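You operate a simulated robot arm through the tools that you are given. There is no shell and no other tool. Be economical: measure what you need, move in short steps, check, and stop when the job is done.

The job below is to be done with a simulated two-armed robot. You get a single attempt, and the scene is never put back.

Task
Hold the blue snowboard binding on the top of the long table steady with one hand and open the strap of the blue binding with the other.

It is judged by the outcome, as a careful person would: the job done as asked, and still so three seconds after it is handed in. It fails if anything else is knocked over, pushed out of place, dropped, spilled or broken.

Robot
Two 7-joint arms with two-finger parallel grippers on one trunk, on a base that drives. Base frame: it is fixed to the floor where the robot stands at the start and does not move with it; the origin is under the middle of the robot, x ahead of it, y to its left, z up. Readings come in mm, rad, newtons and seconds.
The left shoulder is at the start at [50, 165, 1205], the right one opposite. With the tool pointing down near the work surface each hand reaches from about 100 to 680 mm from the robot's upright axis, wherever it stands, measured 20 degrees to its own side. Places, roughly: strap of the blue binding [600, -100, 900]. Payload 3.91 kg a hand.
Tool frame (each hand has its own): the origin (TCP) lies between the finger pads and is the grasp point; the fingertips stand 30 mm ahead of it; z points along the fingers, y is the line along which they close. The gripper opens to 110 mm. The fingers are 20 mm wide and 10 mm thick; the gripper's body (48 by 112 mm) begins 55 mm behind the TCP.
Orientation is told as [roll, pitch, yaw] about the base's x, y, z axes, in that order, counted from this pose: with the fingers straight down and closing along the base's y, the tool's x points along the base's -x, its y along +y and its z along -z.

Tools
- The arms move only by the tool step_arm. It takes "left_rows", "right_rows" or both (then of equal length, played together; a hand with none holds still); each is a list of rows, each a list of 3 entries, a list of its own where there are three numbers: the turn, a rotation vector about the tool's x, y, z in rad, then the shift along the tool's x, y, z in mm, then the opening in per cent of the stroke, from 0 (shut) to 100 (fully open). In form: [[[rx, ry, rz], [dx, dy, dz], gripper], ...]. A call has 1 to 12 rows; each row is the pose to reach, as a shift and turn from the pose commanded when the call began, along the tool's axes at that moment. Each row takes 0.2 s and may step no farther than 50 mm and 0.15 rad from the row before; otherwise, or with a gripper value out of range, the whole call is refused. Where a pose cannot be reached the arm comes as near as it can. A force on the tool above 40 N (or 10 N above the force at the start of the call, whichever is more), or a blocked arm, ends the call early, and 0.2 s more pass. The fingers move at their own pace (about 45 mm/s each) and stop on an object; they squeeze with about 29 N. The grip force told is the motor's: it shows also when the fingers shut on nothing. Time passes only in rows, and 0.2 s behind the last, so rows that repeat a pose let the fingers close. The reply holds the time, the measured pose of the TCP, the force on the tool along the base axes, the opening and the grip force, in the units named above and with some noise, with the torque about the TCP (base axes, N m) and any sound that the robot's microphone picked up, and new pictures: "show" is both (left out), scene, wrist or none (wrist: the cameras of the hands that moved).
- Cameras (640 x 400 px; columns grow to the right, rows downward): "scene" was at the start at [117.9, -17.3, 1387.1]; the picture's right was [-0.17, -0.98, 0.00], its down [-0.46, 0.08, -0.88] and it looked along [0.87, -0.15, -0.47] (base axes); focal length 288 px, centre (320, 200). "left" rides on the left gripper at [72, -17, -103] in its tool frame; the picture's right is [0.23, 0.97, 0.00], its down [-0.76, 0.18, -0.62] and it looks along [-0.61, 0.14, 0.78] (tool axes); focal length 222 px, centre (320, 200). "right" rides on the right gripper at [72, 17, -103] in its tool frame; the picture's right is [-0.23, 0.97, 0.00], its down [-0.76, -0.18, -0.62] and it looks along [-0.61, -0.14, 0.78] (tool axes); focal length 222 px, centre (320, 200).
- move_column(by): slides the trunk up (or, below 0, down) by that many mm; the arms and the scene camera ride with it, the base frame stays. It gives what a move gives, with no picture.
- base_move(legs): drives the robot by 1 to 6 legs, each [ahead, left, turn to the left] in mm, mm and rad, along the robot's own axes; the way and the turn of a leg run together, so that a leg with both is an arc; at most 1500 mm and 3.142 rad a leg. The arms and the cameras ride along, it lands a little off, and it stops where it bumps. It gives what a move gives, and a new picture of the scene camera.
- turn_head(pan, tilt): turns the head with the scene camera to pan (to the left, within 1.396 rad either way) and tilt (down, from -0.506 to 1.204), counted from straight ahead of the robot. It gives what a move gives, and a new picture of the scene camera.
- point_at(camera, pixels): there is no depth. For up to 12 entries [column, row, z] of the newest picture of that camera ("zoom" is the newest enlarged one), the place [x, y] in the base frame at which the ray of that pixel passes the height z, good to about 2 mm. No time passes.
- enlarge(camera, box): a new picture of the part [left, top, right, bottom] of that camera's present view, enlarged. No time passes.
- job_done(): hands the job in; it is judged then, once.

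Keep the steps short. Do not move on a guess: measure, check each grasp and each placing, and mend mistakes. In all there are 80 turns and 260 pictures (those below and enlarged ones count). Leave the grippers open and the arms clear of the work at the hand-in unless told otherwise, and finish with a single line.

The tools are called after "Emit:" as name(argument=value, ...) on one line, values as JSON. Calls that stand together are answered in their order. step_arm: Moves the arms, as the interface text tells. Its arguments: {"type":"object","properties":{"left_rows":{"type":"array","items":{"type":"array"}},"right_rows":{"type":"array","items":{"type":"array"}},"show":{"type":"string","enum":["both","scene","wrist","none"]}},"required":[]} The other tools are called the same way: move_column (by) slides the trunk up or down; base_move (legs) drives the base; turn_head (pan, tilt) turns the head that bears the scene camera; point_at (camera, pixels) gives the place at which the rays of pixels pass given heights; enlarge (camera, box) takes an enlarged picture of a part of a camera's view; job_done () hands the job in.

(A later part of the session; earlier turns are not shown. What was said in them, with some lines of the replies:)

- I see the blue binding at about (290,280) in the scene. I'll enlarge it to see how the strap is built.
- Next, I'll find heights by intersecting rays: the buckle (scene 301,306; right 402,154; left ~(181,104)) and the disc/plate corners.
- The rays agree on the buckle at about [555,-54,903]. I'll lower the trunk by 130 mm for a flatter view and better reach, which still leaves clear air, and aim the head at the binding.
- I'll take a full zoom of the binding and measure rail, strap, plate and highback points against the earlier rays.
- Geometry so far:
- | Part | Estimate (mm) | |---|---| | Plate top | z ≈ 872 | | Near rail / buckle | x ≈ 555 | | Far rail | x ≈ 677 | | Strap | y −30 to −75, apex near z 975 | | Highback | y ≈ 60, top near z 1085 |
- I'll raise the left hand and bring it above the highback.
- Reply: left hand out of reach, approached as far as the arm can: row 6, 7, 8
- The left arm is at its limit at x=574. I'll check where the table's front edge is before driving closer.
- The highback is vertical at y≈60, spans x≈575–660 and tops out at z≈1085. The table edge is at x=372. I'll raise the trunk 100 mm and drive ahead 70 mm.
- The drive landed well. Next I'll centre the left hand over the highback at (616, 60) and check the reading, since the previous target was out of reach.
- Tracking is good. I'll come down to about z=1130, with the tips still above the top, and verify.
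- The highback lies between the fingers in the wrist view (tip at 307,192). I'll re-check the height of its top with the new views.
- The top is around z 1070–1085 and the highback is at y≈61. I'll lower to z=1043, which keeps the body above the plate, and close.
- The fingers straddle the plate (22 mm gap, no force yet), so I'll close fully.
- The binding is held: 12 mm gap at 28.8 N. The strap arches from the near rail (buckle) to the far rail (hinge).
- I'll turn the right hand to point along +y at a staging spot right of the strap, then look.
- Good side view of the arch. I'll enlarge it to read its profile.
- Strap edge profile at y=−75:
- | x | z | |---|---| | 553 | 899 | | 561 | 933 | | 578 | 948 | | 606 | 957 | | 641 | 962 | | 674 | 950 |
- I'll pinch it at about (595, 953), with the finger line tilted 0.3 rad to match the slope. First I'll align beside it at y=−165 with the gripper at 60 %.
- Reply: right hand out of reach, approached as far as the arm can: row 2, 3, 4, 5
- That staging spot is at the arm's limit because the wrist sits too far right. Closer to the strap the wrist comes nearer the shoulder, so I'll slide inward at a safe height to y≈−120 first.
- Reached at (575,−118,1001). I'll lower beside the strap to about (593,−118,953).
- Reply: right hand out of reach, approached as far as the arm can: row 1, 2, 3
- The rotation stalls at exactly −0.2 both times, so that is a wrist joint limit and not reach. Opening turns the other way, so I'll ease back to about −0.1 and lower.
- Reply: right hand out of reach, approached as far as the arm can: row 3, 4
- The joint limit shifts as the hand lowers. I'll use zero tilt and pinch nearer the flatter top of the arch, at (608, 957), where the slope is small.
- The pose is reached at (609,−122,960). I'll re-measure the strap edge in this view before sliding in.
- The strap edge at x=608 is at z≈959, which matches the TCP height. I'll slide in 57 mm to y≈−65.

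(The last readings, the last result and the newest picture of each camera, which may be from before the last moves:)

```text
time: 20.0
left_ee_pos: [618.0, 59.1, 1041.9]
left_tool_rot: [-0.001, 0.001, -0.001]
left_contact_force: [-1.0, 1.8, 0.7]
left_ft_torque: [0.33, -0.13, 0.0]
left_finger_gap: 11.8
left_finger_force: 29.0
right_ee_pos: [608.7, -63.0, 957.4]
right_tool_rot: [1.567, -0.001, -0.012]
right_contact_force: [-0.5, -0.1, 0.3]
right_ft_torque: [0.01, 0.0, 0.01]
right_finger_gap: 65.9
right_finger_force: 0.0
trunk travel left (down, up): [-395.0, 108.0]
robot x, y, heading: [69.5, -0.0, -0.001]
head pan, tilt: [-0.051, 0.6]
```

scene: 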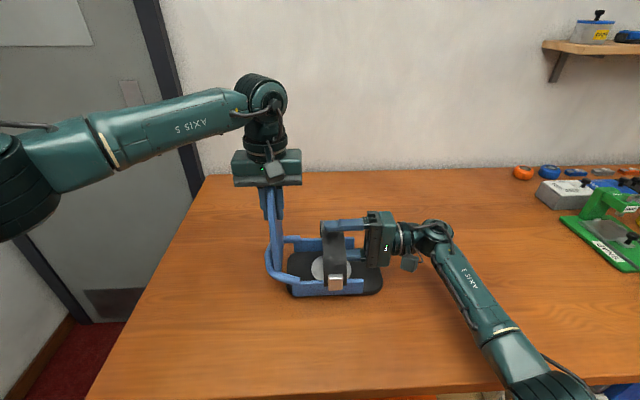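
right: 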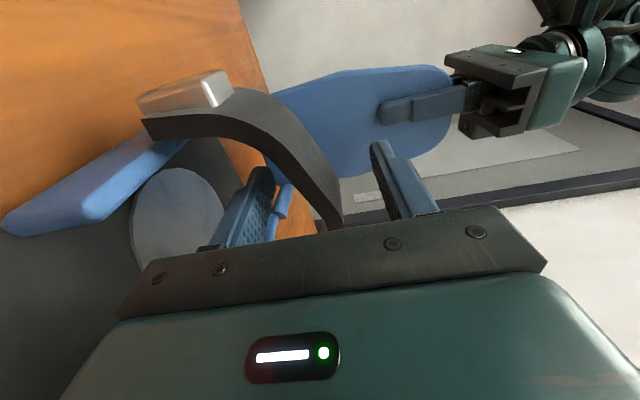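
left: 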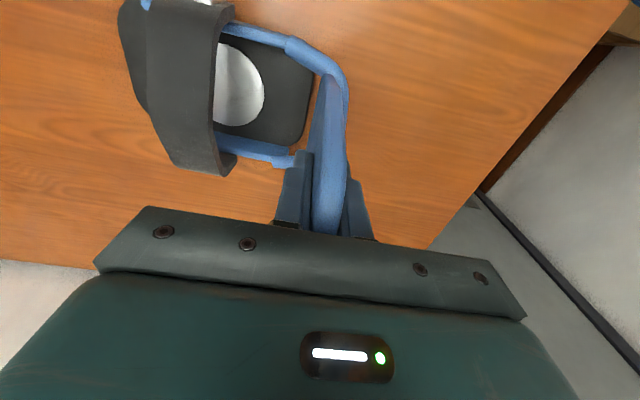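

Free of contact, with one finger under the strap and one over it. I'll close gradually.

Emit:
step_arm(right_rows=[[[0, 0, 0], [0, 0, 0], 40], [[0, 0, 0], [0, 0, 0], 20], [[0, 0, 0], [0, 0, 0], 10], [[0, 0, 0], [0, 0, 0], 0], [[0, 0, 0], [0, 0, 0], 0], [[0, 0, 0], [0, 0, 0], 0]], show="both")

Emit:
enlarge(camera="scene", box=[250, 170, 450, 300])

```text
time: 21.4
left_ee_pos: [617.2, 59.9, 1042.6]
left_tool_rot: [0.0, 0.001, 0.0]
left_contact_force: [-12.4, 2.0, 7.8]
left_ft_torque: [0.12, 0.76, -0.59]
left_finger_gap: 12.1
left_finger_force: 29.3
right_ee_pos: [611.0, -63.1, 958.3]
right_tool_rot: [1.565, -0.004, -0.014]
right_contact_force: [15.5, 2.5, 0.1]
right_ft_torque: [0.29, -0.79, -0.9]
right_finger_gap: 28.4
right_finger_force: 29.0
trunk travel left (down, up): [-395.0, 108.0]
robot x, y, heading: [71.0, -0.7, -0.002]
head pan, tilt: [-0.051, 0.6]
```

scene: 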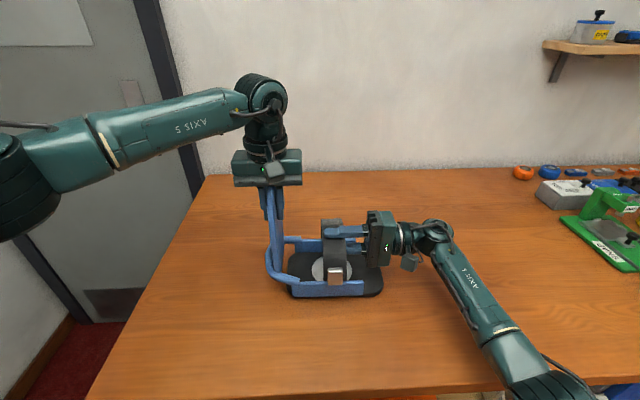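
right: 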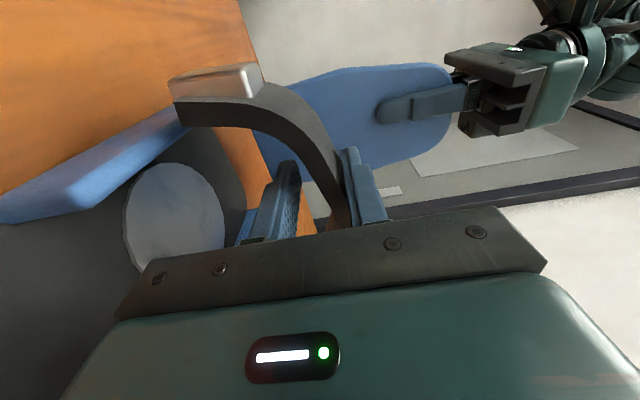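

```text
3.08 times, centred on (350, 235) of scene
```

zoom: 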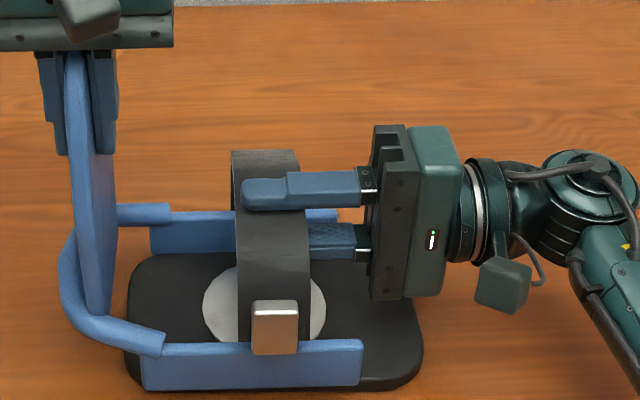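

The strap has shifted slightly: the buckle rose from row 283 to 276, so it is releasing. The fingers are wedged across the curve at a 28 mm gap, with about 15 N sideways. I'll relax the squeeze and look.

Emit:
step_arm(right_rows=[[[0, 0, 0], [0, 0, 0], 40], [[0, 0, 0], [0, 0, 0], 45], [[0, 0, 0], [0, 0, 0], 45]], show="wrist")

Emit:
enlarge(camera="scene", box=[250, 170, 450, 300])

Emit:
enlarge(camera="right", box=[110, 50, 430, 250])

```text
time: 22.2
left_ee_pos: [618.1, 59.4, 1041.5]
left_tool_rot: [-0.001, -0.001, 0.0]
left_contact_force: [-0.2, -4.5, 0.7]
left_ft_torque: [-0.29, -0.36, -0.25]
left_finger_gap: 12.0
left_finger_force: 29.1
right_ee_pos: [607.3, -64.0, 957.0]
right_tool_rot: [1.565, -0.001, -0.012]
right_contact_force: [0.6, -0.2, 0.0]
right_ft_torque: [-0.02, -0.02, -0.01]
right_finger_gap: 49.4
right_finger_force: 0.0
trunk travel left (down, up): [-395.0, 108.0]
robot x, y, heading: [71.4, 3.1, -0.005]
head pan, tilt: [-0.051, 0.6]
```

right: 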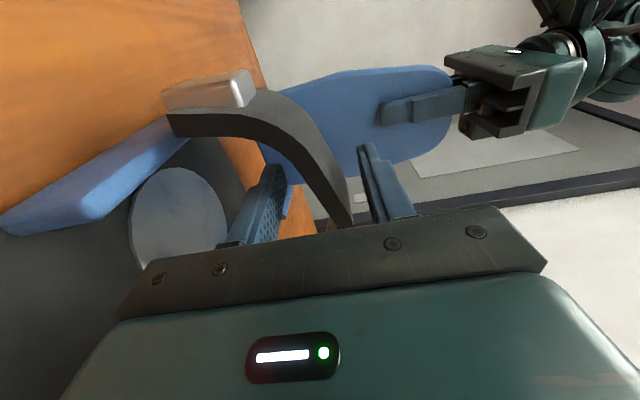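

```text
3.08 times, centred on (350, 235) of scene
```

zoom: 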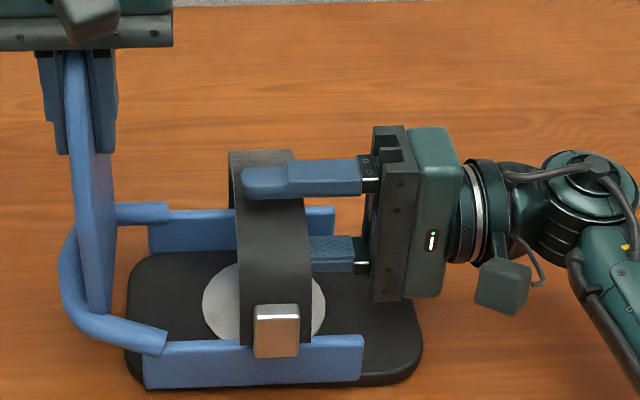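

```text
2.00 times, centred on (270, 150) of right
```

zoom: 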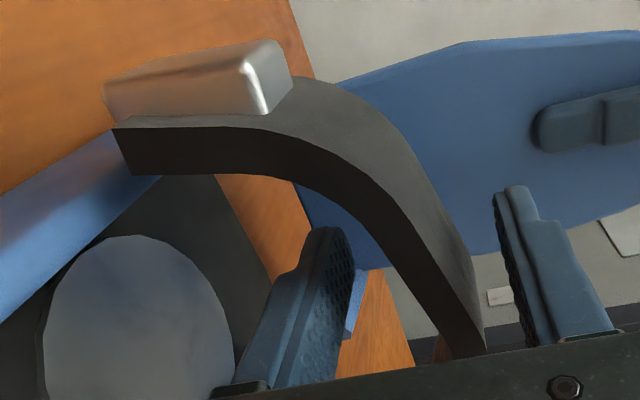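

The strap is loose between the fingers. I'll lift with the lower finger hooked under it, following an arc about the far hinge (~(682, 890)), first to 0.4 rad.

Emit:
step_arm(right_rows=[[[0, 0, 0.1], [-7, 7, 0], 35], [[0, 0, 0.2], [-15, 13, 0], 30], [[0, 0, 0.3], [-24, 19, 0], 30], [[0, 0, 0.4], [-33, 23, 0], 30], [[0, 0, 0.4], [-33, 23, 0], 30]], show="both")

Emit:
enlarge(camera="scene", box=[250, 150, 450, 300])

```text
time: 23.4
left_ee_pos: [617.6, 58.6, 1042.0]
left_tool_rot: [0.0, -0.001, 0.0]
left_contact_force: [1.8, -3.7, 1.2]
left_ft_torque: [-0.46, -0.81, -0.21]
left_finger_gap: 11.9
left_finger_force: 28.9
right_ee_pos: [641.7, -64.2, 981.4]
right_tool_rot: [1.567, 0.4, -0.013]
right_contact_force: [-0.1, -0.3, 0.2]
right_ft_torque: [0.02, 0.0, -0.02]
right_finger_gap: 32.9
right_finger_force: 0.5
trunk travel left (down, up): [-395.0, 108.0]
robot x, y, heading: [69.3, 1.0, -0.0]
head pan, tilt: [-0.051, 0.6]
```

scene: 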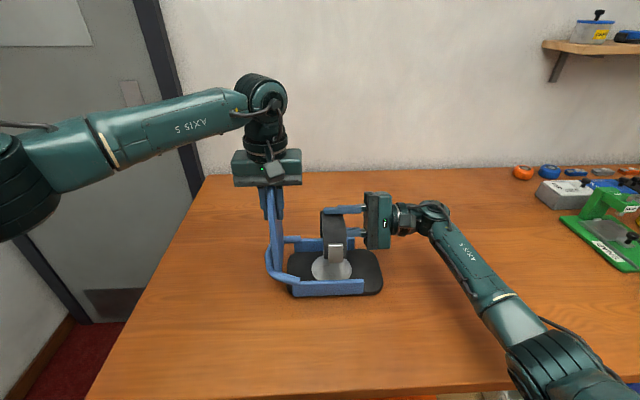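
right: 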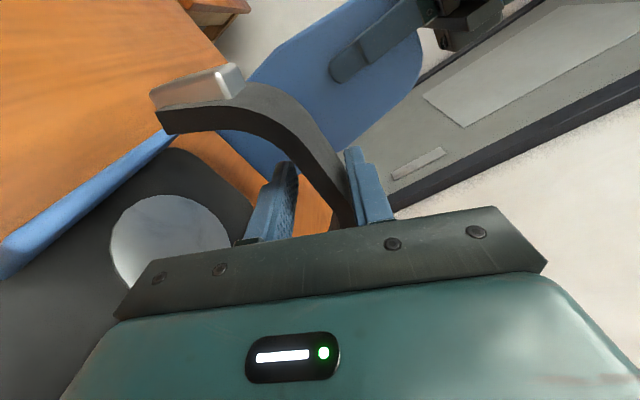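

```text
2.67 times, centred on (350, 225) of scene
```

zoom: 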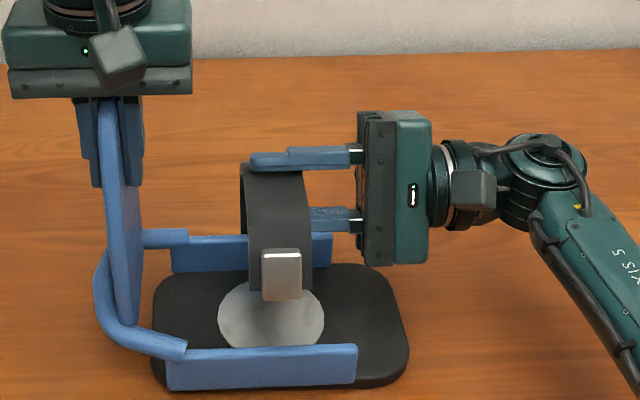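

The strap swings up freely and the buckle is clear of the rail. I'll continue the arc to about 1.18 rad.

Emit:
step_arm(right_rows=[[[0, 0, 0.13], [-9.7, 9, 0], 30], [[0, 0, 0.26], [-20.5, 16.7, 0], 30], [[0, 0, 0.39], [-32.1, 22.8, 0], 30], [[0, 0, 0.52], [-44.6, 27.5, 0], 30], [[0, 0, 0.65], [-57.5, 30.5, 0], 30], [[0, 0, 0.78], [-70.6, 31.8, 0], 30], [[0, 0, 0.78], [-70.6, 31.8, 0], 30]], show="both")

Emit:
enlarge(camera="scene", box=[250, 150, 450, 300])

```text
time: 25.0
left_ee_pos: [616.9, 59.5, 1041.7]
left_tool_rot: [0.001, -0.001, 0.0]
left_contact_force: [-2.2, -0.6, 5.1]
left_ft_torque: [-0.06, -0.52, -0.19]
left_finger_gap: 12.0
left_finger_force: 28.9
right_ee_pos: [704.4, -61.9, 985.8]
right_tool_rot: [1.555, 1.179, -0.027]
right_contact_force: [1.0, 0.1, -4.6]
right_ft_torque: [-0.02, -0.07, -0.02]
right_finger_gap: 33.3
right_finger_force: 0.0
right hand out of reach, approached as far as the arm can: row 6, 7
trunk travel left (down, up): [-395.0, 108.0]
robot x, y, heading: [72.7, 4.1, -0.002]
head pan, tilt: [-0.051, 0.6]
```

scene: 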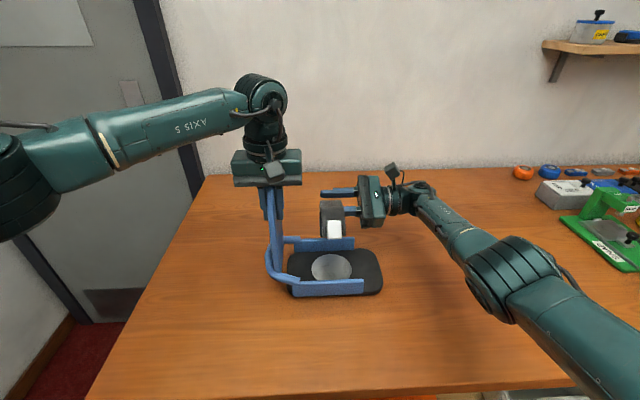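
right: 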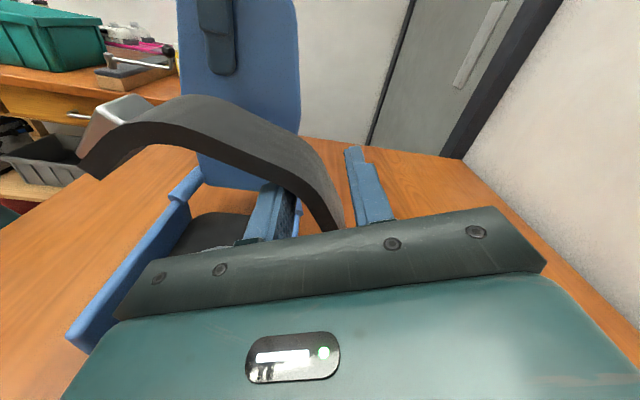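

```text
2.67 times, centred on (350, 225) of scene
```

zoom: 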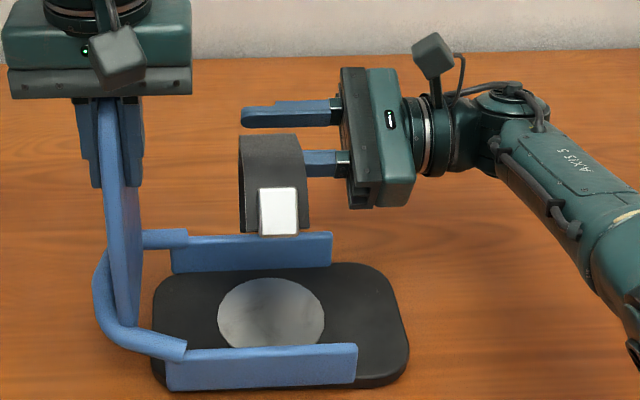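

The reach limit is at x≈704, with the strap at about 65° and its buckle well clear. I'll back the hand off slightly and see whether the strap stays.

Emit:
step_arm(right_rows=[[[0, 0, 0], [4, -12, 0], 40], [[0, 0, 0], [4, -12, 0], 50], [[0, 0, 0], [4, -12, 0], 50], [[0, 0, 0], [4, -12, 0], 50]], show="wrist")

Emit:
enlarge(camera="scene", box=[250, 150, 450, 300])

```text
time: 26.0
left_ee_pos: [616.9, 59.1, 1040.9]
left_tool_rot: [-0.003, 0.0, -0.002]
left_contact_force: [-5.7, -2.0, 6.6]
left_ft_torque: [-0.44, -0.11, -0.45]
left_finger_gap: 12.0
left_finger_force: 29.3
right_ee_pos: [690.7, -62.0, 985.2]
right_tool_rot: [1.552, 1.179, -0.029]
right_contact_force: [4.1, 4.0, -10.6]
right_ft_torque: [-0.15, -0.33, -0.23]
right_finger_gap: 55.3
right_finger_force: 0.1
trunk travel left (down, up): [-395.0, 108.0]
robot x, y, heading: [71.7, 0.1, 0.004]
head pan, tilt: [-0.051, 0.6]
```

right: 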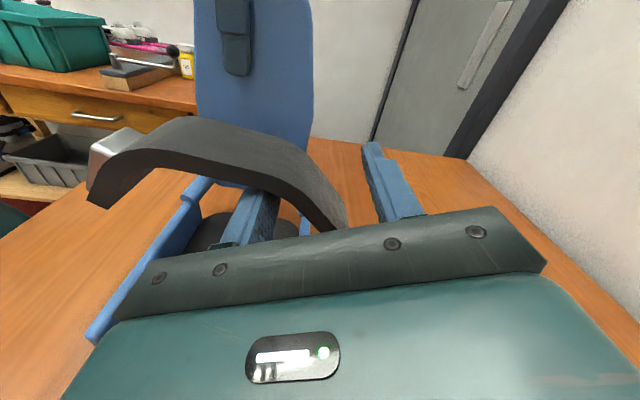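

```text
2.67 times, centred on (350, 225) of scene
```

zoom: 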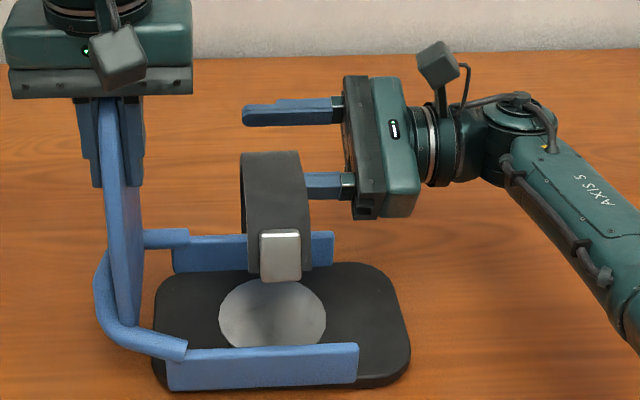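

The strap follows the finger back under its own weight, so it has to go past its balance point (about 70°). I'll work the lower finger under the buckle leg and lift from there, which needs less reach. First I'll narrow the gripper, then raise while un-tilting.

Emit:
step_arm(right_rows=[[[0, 0, 0], [0, 0, 0], 30], [[0, 0, 0], [0, 0, 0], 30], [[0, 0, -0.12], [6.8, -8.4, 0], 30], [[0, 0, -0.24], [15.5, -3, 0], 30], [[0, 0, -0.36], [22.8, 2.6, 0], 30], [[0, 0, -0.48], [28.8, 8.4, 0], 30], [[0, 0, -0.48], [28.8, 8.4, 0], 30]], show="both")

Emit:
enlarge(camera="scene", box=[250, 150, 450, 300])

```text
time: 27.6
left_ee_pos: [617.8, 59.8, 1040.7]
left_tool_rot: [0.003, 0.0, 0.002]
left_contact_force: [-1.7, -0.6, -0.2]
left_ft_torque: [0.0, -0.21, -0.2]
left_finger_gap: 11.4
left_finger_force: 29.0
right_ee_pos: [688.0, -62.8, 1015.1]
right_tool_rot: [1.564, 0.695, -0.016]
right_contact_force: [1.7, -0.4, -5.7]
right_ft_torque: [-0.21, -0.15, 0.03]
right_finger_gap: 35.2
right_finger_force: 2.3
trunk travel left (down, up): [-395.0, 108.0]
robot x, y, heading: [70.1, 1.4, 0.003]
head pan, tilt: [-0.051, 0.6]
```

scene: 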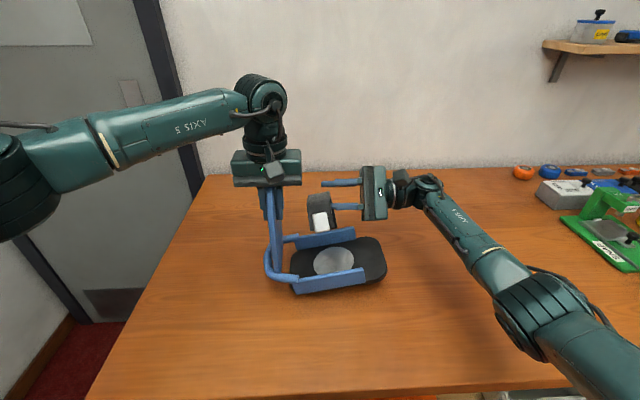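
right: 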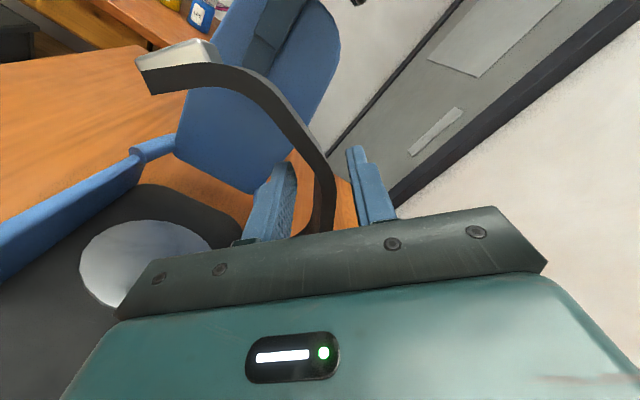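

```text
2.67 times, centred on (350, 225) of scene
```

zoom: 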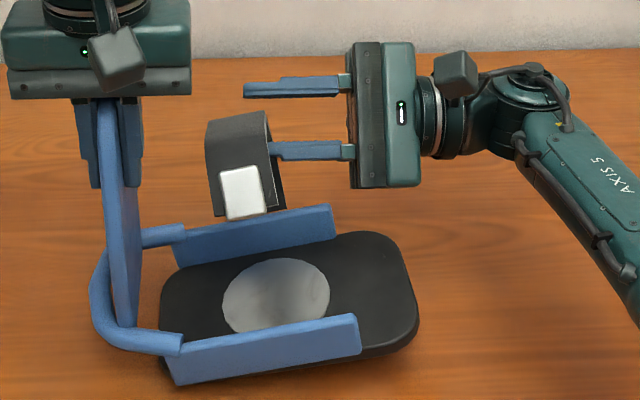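

The finger pulled radially in the strap's corner and swung or lifted the binding slightly: the plate's right end moved. I'll lower straight down 14 mm to relieve that and look.

Emit:
step_arm(right_rows=[[[0, 0, 0], [-4.5, -5.4, 0], 30], [[0, 0, 0], [-9, -10.8, 0], 30], [[0, 0, 0], [-9, -10.8, 0], 30]], show="both")

Emit:
enlarge(camera="scene", box=[240, 150, 440, 305])

Emit:
enlarge(camera="left", box=[100, 0, 420, 240])

```text
time: 28.4
left_ee_pos: [617.7, 59.0, 1040.7]
left_tool_rot: [-0.001, 0.0, 0.0]
left_contact_force: [-0.6, 2.2, -2.6]
left_ft_torque: [0.38, -0.03, 0.04]
left_finger_gap: 11.6
left_finger_force: 28.9
right_ee_pos: [688.1, -63.2, 1001.3]
right_tool_rot: [1.564, 0.698, -0.018]
right_contact_force: [1.9, -1.3, -3.6]
right_ft_torque: [-0.11, -0.05, 0.0]
right_finger_gap: 34.6
right_finger_force: 1.3
trunk travel left (down, up): [-395.0, 108.0]
robot x, y, heading: [69.8, 0.8, 0.001]
head pan, tilt: [-0.051, 0.6]
```

scene: 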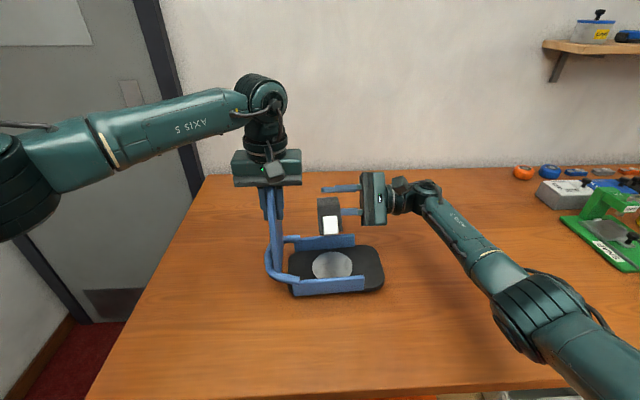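
right: 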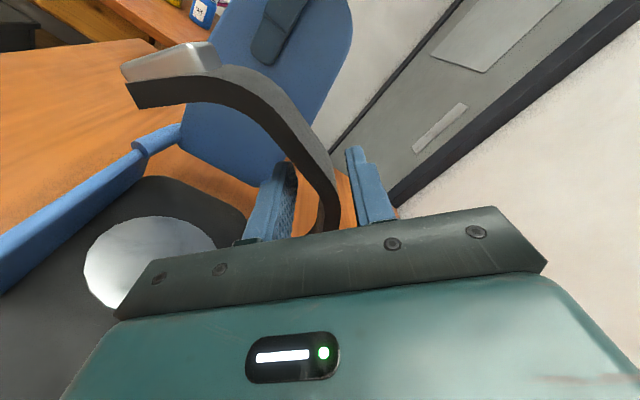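

```text
2.58 times, centred on (340, 228) of scene
```

zoom: 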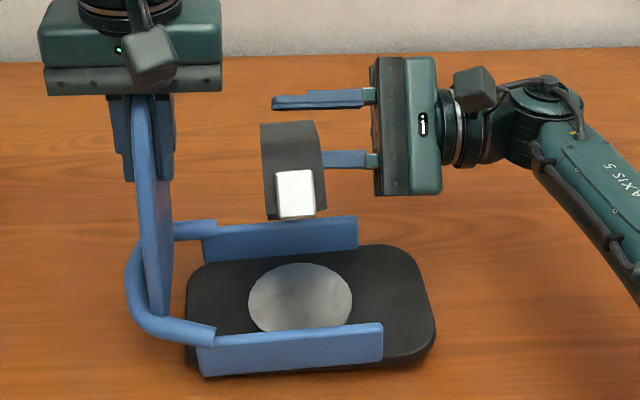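

```text
1.67 times, centred on (260, 120) of left
```

zoom: 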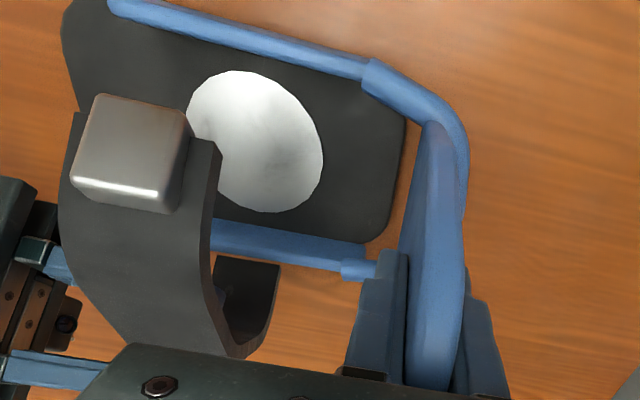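

The binding has settled back and the strap is still up at about 55–60°. To push it tangentially (+x) I need more reach, so I'll yaw the right hand 0.52 rad toward +x about the TCP, which pulls the wrist back.

Emit:
step_arm(right_rows=[[[-0.083, -0.1, 0], [0, 0, 0], 30], [[-0.167, -0.2, 0], [0, 0, 0], 30], [[-0.25, -0.3, 0], [0, 0, 0], 30], [[-0.333, -0.399, 0], [0, 0, 0], 30], [[-0.333, -0.399, 0], [0, 0, 0], 30]], show="both")

Emit:
enlarge(camera="scene", box=[240, 150, 440, 305])

```text
time: 29.6
left_ee_pos: [618.1, 59.7, 1041.5]
left_tool_rot: [0.0, 0.001, 0.002]
left_contact_force: [1.6, -1.8, -1.6]
left_ft_torque: [0.1, -0.41, 0.03]
left_finger_gap: 11.9
left_finger_force: 28.8
right_ee_pos: [687.2, -63.9, 1001.2]
right_tool_rot: [1.566, 0.696, -0.537]
right_contact_force: [-0.2, 0.3, 0.4]
right_ft_torque: [-0.03, 0.02, 0.01]
right_finger_gap: 33.5
right_finger_force: 0.4
trunk travel left (down, up): [-395.0, 108.0]
robot x, y, heading: [70.3, 0.6, 0.003]
head pan, tilt: [-0.051, 0.6]
```

scene: 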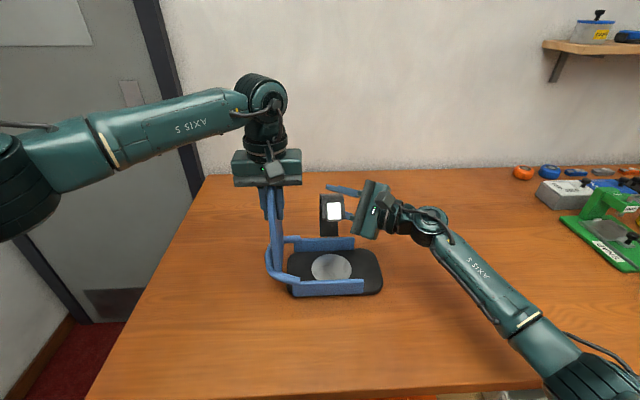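
right: 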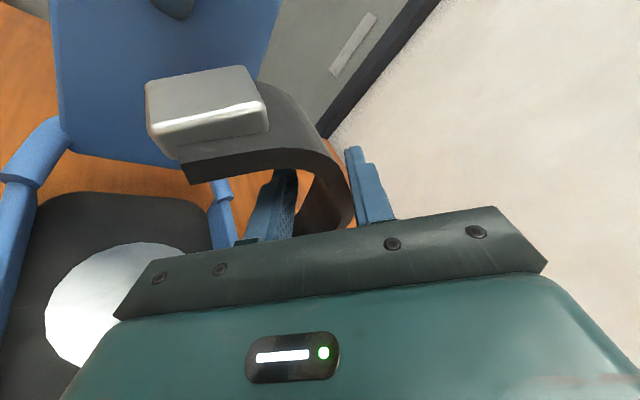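

```text
2.58 times, centred on (340, 228) of scene
```

zoom: 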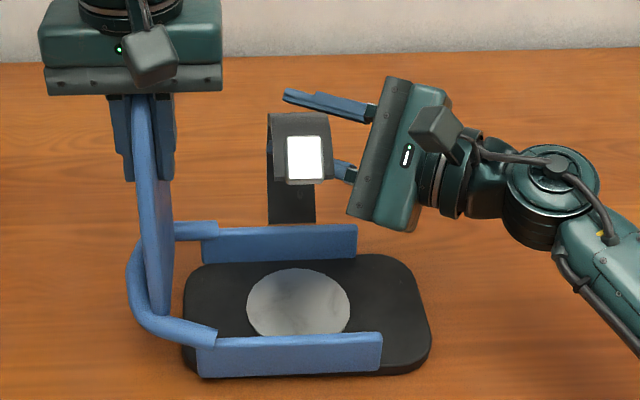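

Very good: the strap swung further, the force is near zero, and the binding is flat and back in its place. I'll push 35 mm more along +x.

Emit:
step_arm(right_rows=[[[0, 0, 0], [-7.7, 6.4, 6], 30], [[0, 0, 0], [-15.4, 12.9, 12], 30], [[0, 0, 0], [-23, 19.3, 17.9], 30], [[0, 0, 0], [-23, 19.3, 17.9], 30]], show="both")

Emit:
enlarge(camera="scene", box=[240, 150, 440, 305])

```text
time: 30.6
left_ee_pos: [617.3, 59.2, 1041.9]
left_tool_rot: [-0.001, 0.002, 0.0]
left_contact_force: [0.1, -0.4, 0.7]
left_ft_torque: [-0.09, -0.46, -0.02]
left_finger_gap: 11.6
left_finger_force: 28.7
right_ee_pos: [724.4, -63.3, 999.0]
right_tool_rot: [1.563, 0.695, -0.538]
right_contact_force: [-0.6, 0.4, -3.8]
right_ft_torque: [-0.14, -0.02, 0.02]
right_finger_gap: 34.7
right_finger_force: 1.7
trunk travel left (down, up): [-395.0, 108.0]
robot x, y, heading: [72.1, -2.0, -0.002]
head pan, tilt: [-0.051, 0.6]
```

scene: 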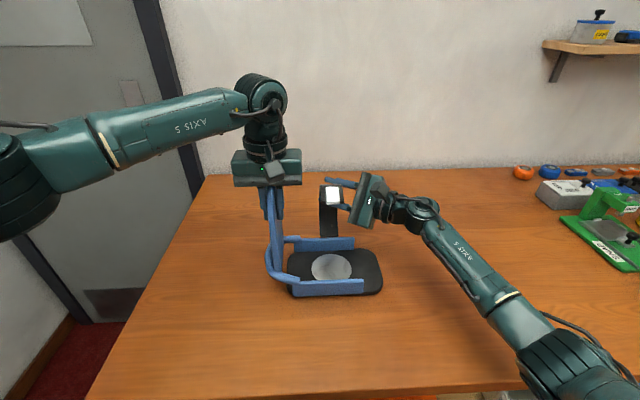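
right: 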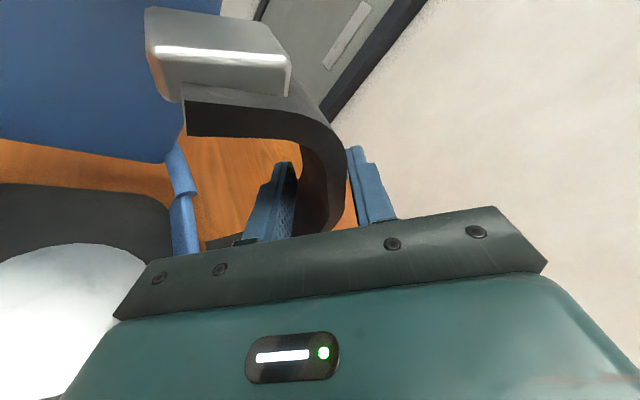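

```text
2.58 times, centred on (340, 228) of scene
```

zoom: 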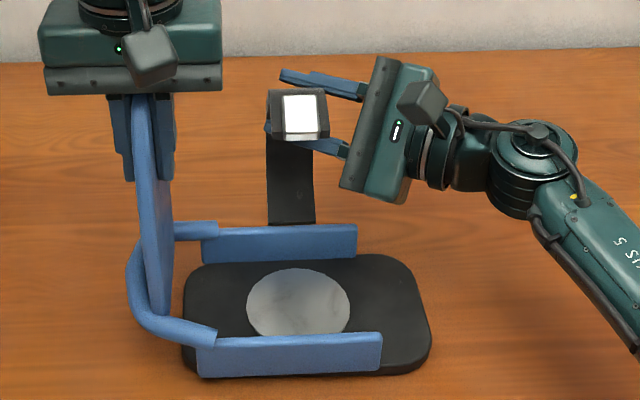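

The strap is near 90°. I'll continue along the tangent, 30 mm in +x and 12 mm down.

Emit:
step_arm(right_rows=[[[0, 0, 0], [-9, 2.4, 5], 30], [[0, 0, 0], [-18, 4.9, 10], 30], [[0, 0, 0], [-27.5, 7.3, 15.4], 30], [[0, 0, 0], [-27.5, 7.3, 15.4], 30]], show="both")

Emit:
enlarge(camera="scene", box=[240, 150, 440, 305])

```text
time: 31.6
left_ee_pos: [616.9, 60.3, 1041.8]
left_tool_rot: [0.002, -0.001, 0.003]
left_contact_force: [4.6, 2.0, -4.6]
left_ft_torque: [0.26, -0.7, 0.16]
left_finger_gap: 11.6
left_finger_force: 29.0
right_ee_pos: [753.3, -63.3, 992.2]
right_tool_rot: [1.57, 0.693, -0.534]
right_contact_force: [-0.3, -6.5, 13.2]
right_ft_torque: [0.18, 0.72, 0.68]
right_finger_gap: 41.6
right_finger_force: 9.2
trunk travel left (down, up): [-395.0, 108.0]
robot x, y, heading: [69.9, 1.3, -0.003]
head pan, tilt: [-0.051, 0.6]
```

scene: 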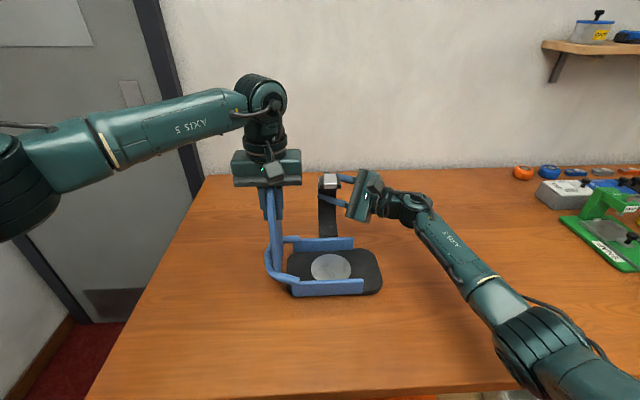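
right: 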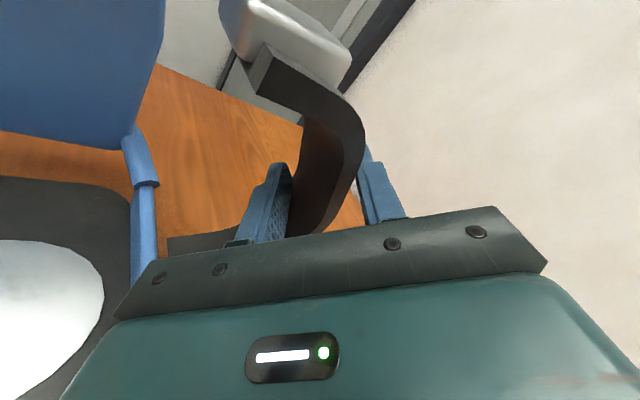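

```text
2.58 times, centred on (340, 228) of scene
```

zoom: 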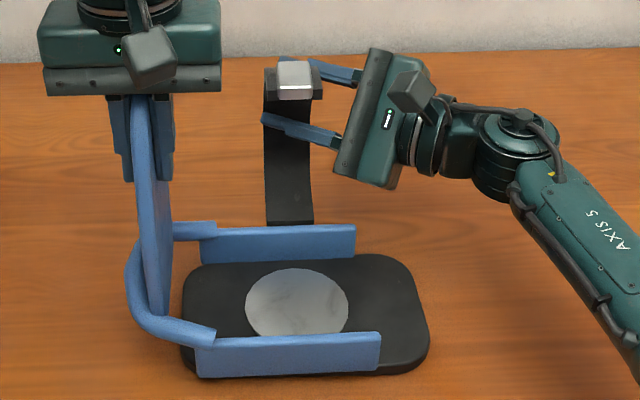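

The strap is past vertical (~105°) and now presses on the far finger. I'll open the gripper and see where it settles.

Emit:
step_arm(right_rows=[[[0, 0, 0], [-27.5, 7.3, 15.4], 45], [[0, 0, 0], [-27.5, 7.3, 15.4], 60], [[0, 0, 0], [-27.5, 7.3, 15.4], 60]], show="none")

```text
time: 32.4
left_ee_pos: [618.8, 59.8, 1042.4]
left_tool_rot: [-0.003, 0.001, -0.002]
left_contact_force: [-0.7, 1.3, -0.4]
left_ft_torque: [0.3, -0.15, 0.16]
left_finger_gap: 12.0
left_finger_force: 29.1
right_ee_pos: [782.1, -63.4, 976.0]
right_tool_rot: [1.564, 0.694, -0.538]
right_contact_force: [0.5, -0.1, -0.1]
right_ft_torque: [-0.02, -0.01, 0.0]
right_finger_gap: 66.0
right_finger_force: 0.1
trunk travel left (down, up): [-395.0, 108.0]
robot x, y, heading: [72.8, -0.3, 0.005]
head pan, tilt: [-0.051, 0.6]
```

I repeated the shift, so the hand moved another 28 mm along the same push. The force is zero, and I'll check with pictures.

Emit:
step_arm(right_rows=[[[0, 0, 0], [0, 0, 0], 60]], show="both")

Emit:
enlarge(camera="scene", box=[240, 150, 440, 305])

```text
time: 32.8
left_ee_pos: [616.6, 58.8, 1041.3]
left_tool_rot: [0.0, 0.0, 0.0]
left_contact_force: [-0.6, 1.3, -0.1]
left_ft_torque: [0.21, -0.02, 0.07]
left_finger_gap: 12.1
left_finger_force: 29.1
right_ee_pos: [782.6, -64.9, 975.7]
right_tool_rot: [1.564, 0.694, -0.538]
right_contact_force: [0.4, 0.0, -1.0]
right_ft_torque: [0.02, 0.0, 0.01]
right_finger_gap: 66.1
right_finger_force: 0.2
trunk travel left (down, up): [-395.0, 108.0]
robot x, y, heading: [69.6, -2.6, 0.002]
head pan, tilt: [-0.051, 0.6]
```

scene: 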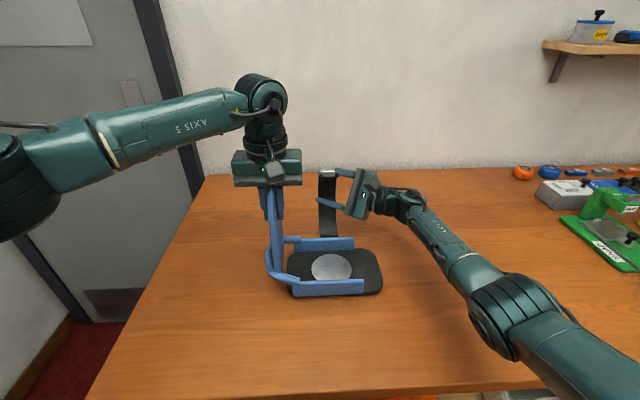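
right: 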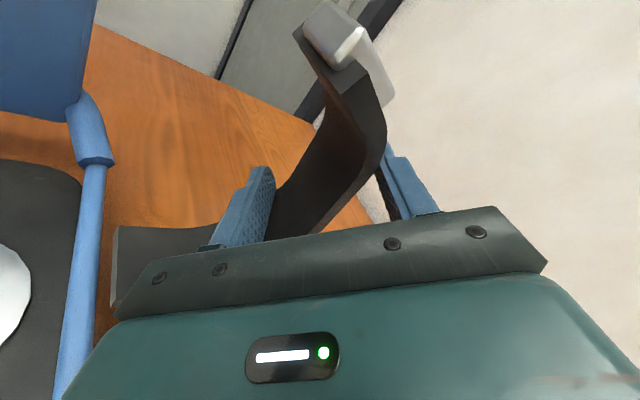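

```text
2.58 times, centred on (340, 228) of scene
```

zoom: 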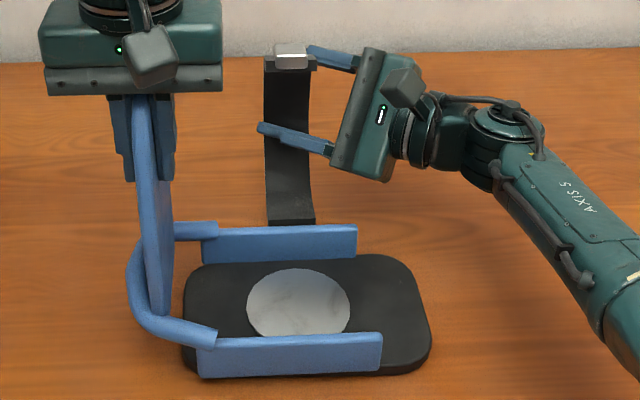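

The strap is at roughly 115–120° and the hand feels no load. I'll withdraw the right hand straight back along its fingers.

Emit:
step_arm(right_rows=[[[0, 0, 0], [0, 0, -10], 75], [[0, 0, 0], [0, 0, -30], 75], [[0, 0, 0], [0, 0, -60], 75], [[0, 0, 0], [0, 0, -100], 75], [[0, 0, 0], [0, 0, -130], 75], [[0, 0, 0], [0, 0, -130], 75]], show="both")

Emit:
enlarge(camera="scene", box=[240, 150, 440, 305])

```text
time: 34.2
left_ee_pos: [618.4, 58.1, 1041.6]
left_tool_rot: [0.0, 0.0, 0.0]
left_contact_force: [-1.4, 0.0, -1.2]
left_ft_torque: [0.03, -0.01, -0.05]
left_finger_gap: 11.8
left_finger_force: 28.7
right_ee_pos: [717.3, -174.9, 977.8]
right_tool_rot: [1.563, 0.694, -0.537]
right_contact_force: [-0.2, 0.3, -0.8]
right_ft_torque: [0.02, 0.03, 0.0]
right_finger_gap: 82.2
right_finger_force: 0.1
trunk travel left (down, up): [-395.0, 108.0]
robot x, y, heading: [71.7, -0.8, 0.001]
head pan, tilt: [-0.051, 0.6]
```

scene: 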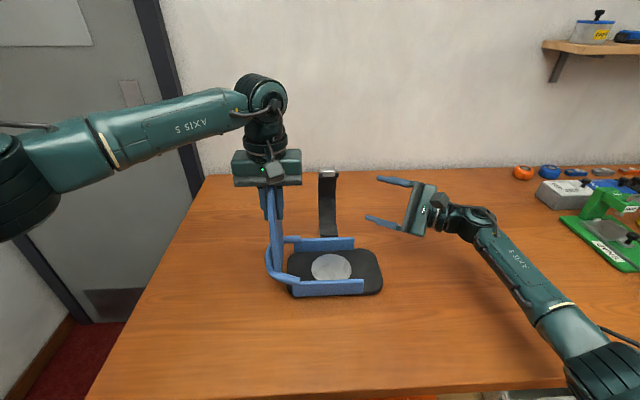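
right: 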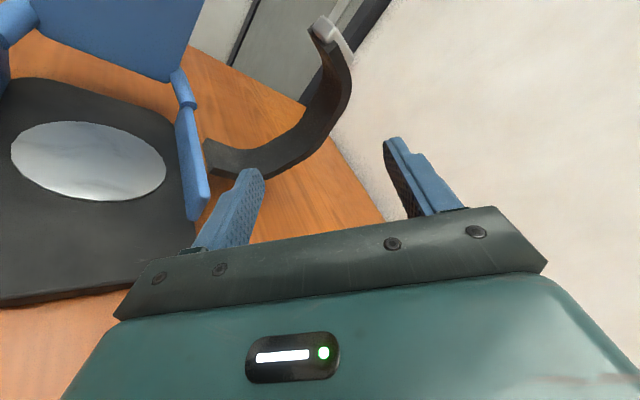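

```text
2.58 times, centred on (340, 228) of scene
```

zoom: 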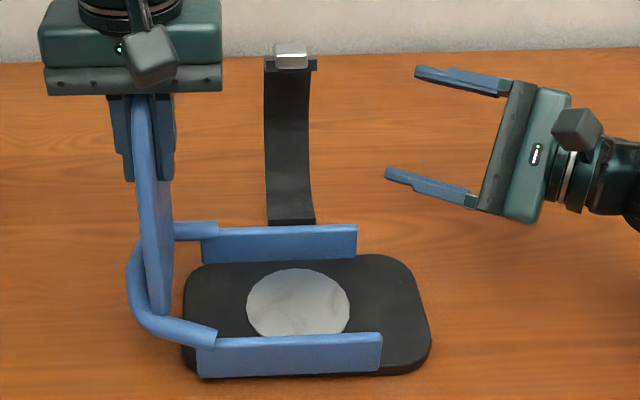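

The strap stands open on its own. Next I'll move the right hand up and clear while the left hand opens slowly and rises off the highback.

Emit:
step_arm(right_rows=[[[0, 0, 0], [0, 0, -20], 75], [[0, 0, 0], [0, 0, -40], 75], [[0, 0, 0], [19, 23, -60], 75], [[0, 0, 0], [38, 46, -80], 75], [[0, 0, 0], [38, 46, -80], 75], [[0, 0, 0], [38, 46, -80], 75], [[0, 0, 0], [38, 46, -80], 75], [[0, 0, 0], [38, 46, -80], 75], [[0, 0, 0], [38, 46, -80], 75], [[0, 0, 0], [38, 46, -80], 75]], left_rows=[[[0, 0, 0], [0, 0, 0], 15], [[0, 0, 0], [0, 0, 0], 30], [[0, 0, 0], [0, 0, 0], 60], [[0, 0, 0], [0, 0, 0], 90], [[0, 0, 0], [0, 0, 0], 90], [[0, 0, 0], [0, 0, -30], 90], [[0, 0, 0], [0, 0, -70], 90], [[0, 0, 0], [0, 0, -110], 90], [[0, 0, 0], [0, 0, -140], 90], [[0, 0, 0], [0, 0, -140], 90]], show="both")

Emit:
enlarge(camera="scene", box=[240, 150, 440, 305])

```text
time: 36.4
left_ee_pos: [615.6, 61.6, 1183.2]
left_tool_rot: [0.0, 0.0, -0.002]
left_contact_force: [0.2, 0.4, -0.8]
left_ft_torque: [0.0, -0.03, 0.02]
left_finger_gap: 98.9
left_finger_force: 0.1
right_ee_pos: [676.8, -243.8, 1037.0]
right_tool_rot: [1.564, 0.696, -0.538]
right_contact_force: [-1.0, -0.2, 0.3]
right_ft_torque: [0.02, -0.03, 0.01]
right_finger_gap: 82.8
right_finger_force: 0.0
trunk travel left (down, up): [-395.0, 108.0]
robot x, y, heading: [74.1, 4.3, 0.002]
head pan, tilt: [-0.051, 0.6]
```

scene: 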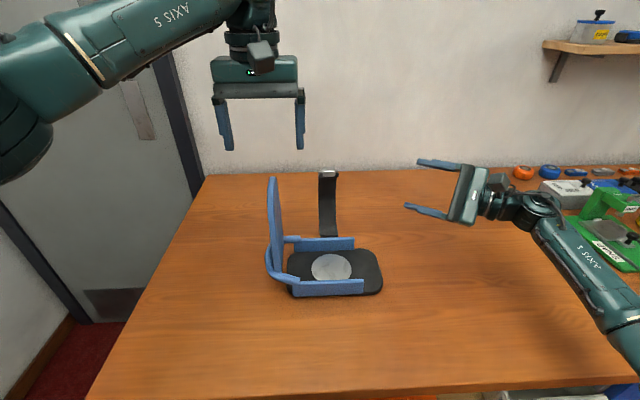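
right: 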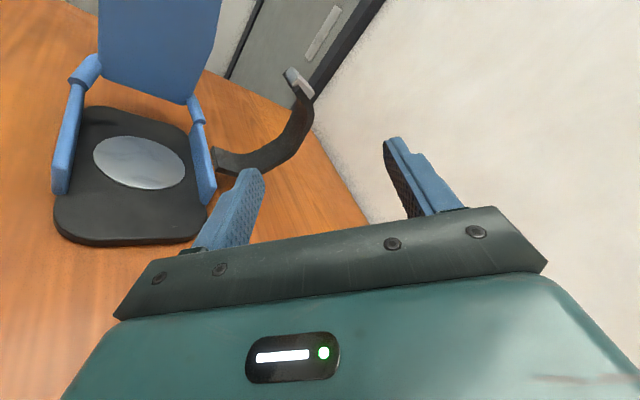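
left: 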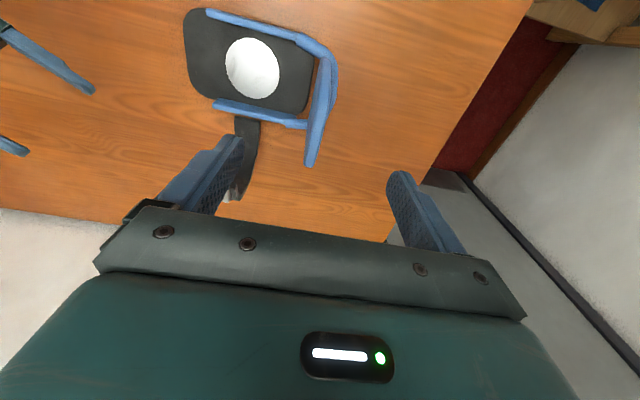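

```text
2.58 times, centred on (340, 228) of scene
```

zoom: 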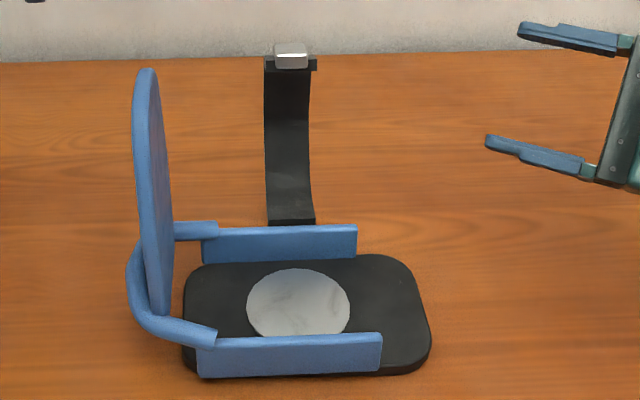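

The strap is open and steady, the binding is in its original place (highback top at (272,178) as before), both hands are clear and open, and nothing else has moved. I'm handing the job in.

Emit:
job_done()

```text
The job is handed in.
```

The blue binding's strap is open and stays open by itself; the left hand held the binding, which shifted briefly mid-lift but settled back in its original place, and nothing else was disturbed.
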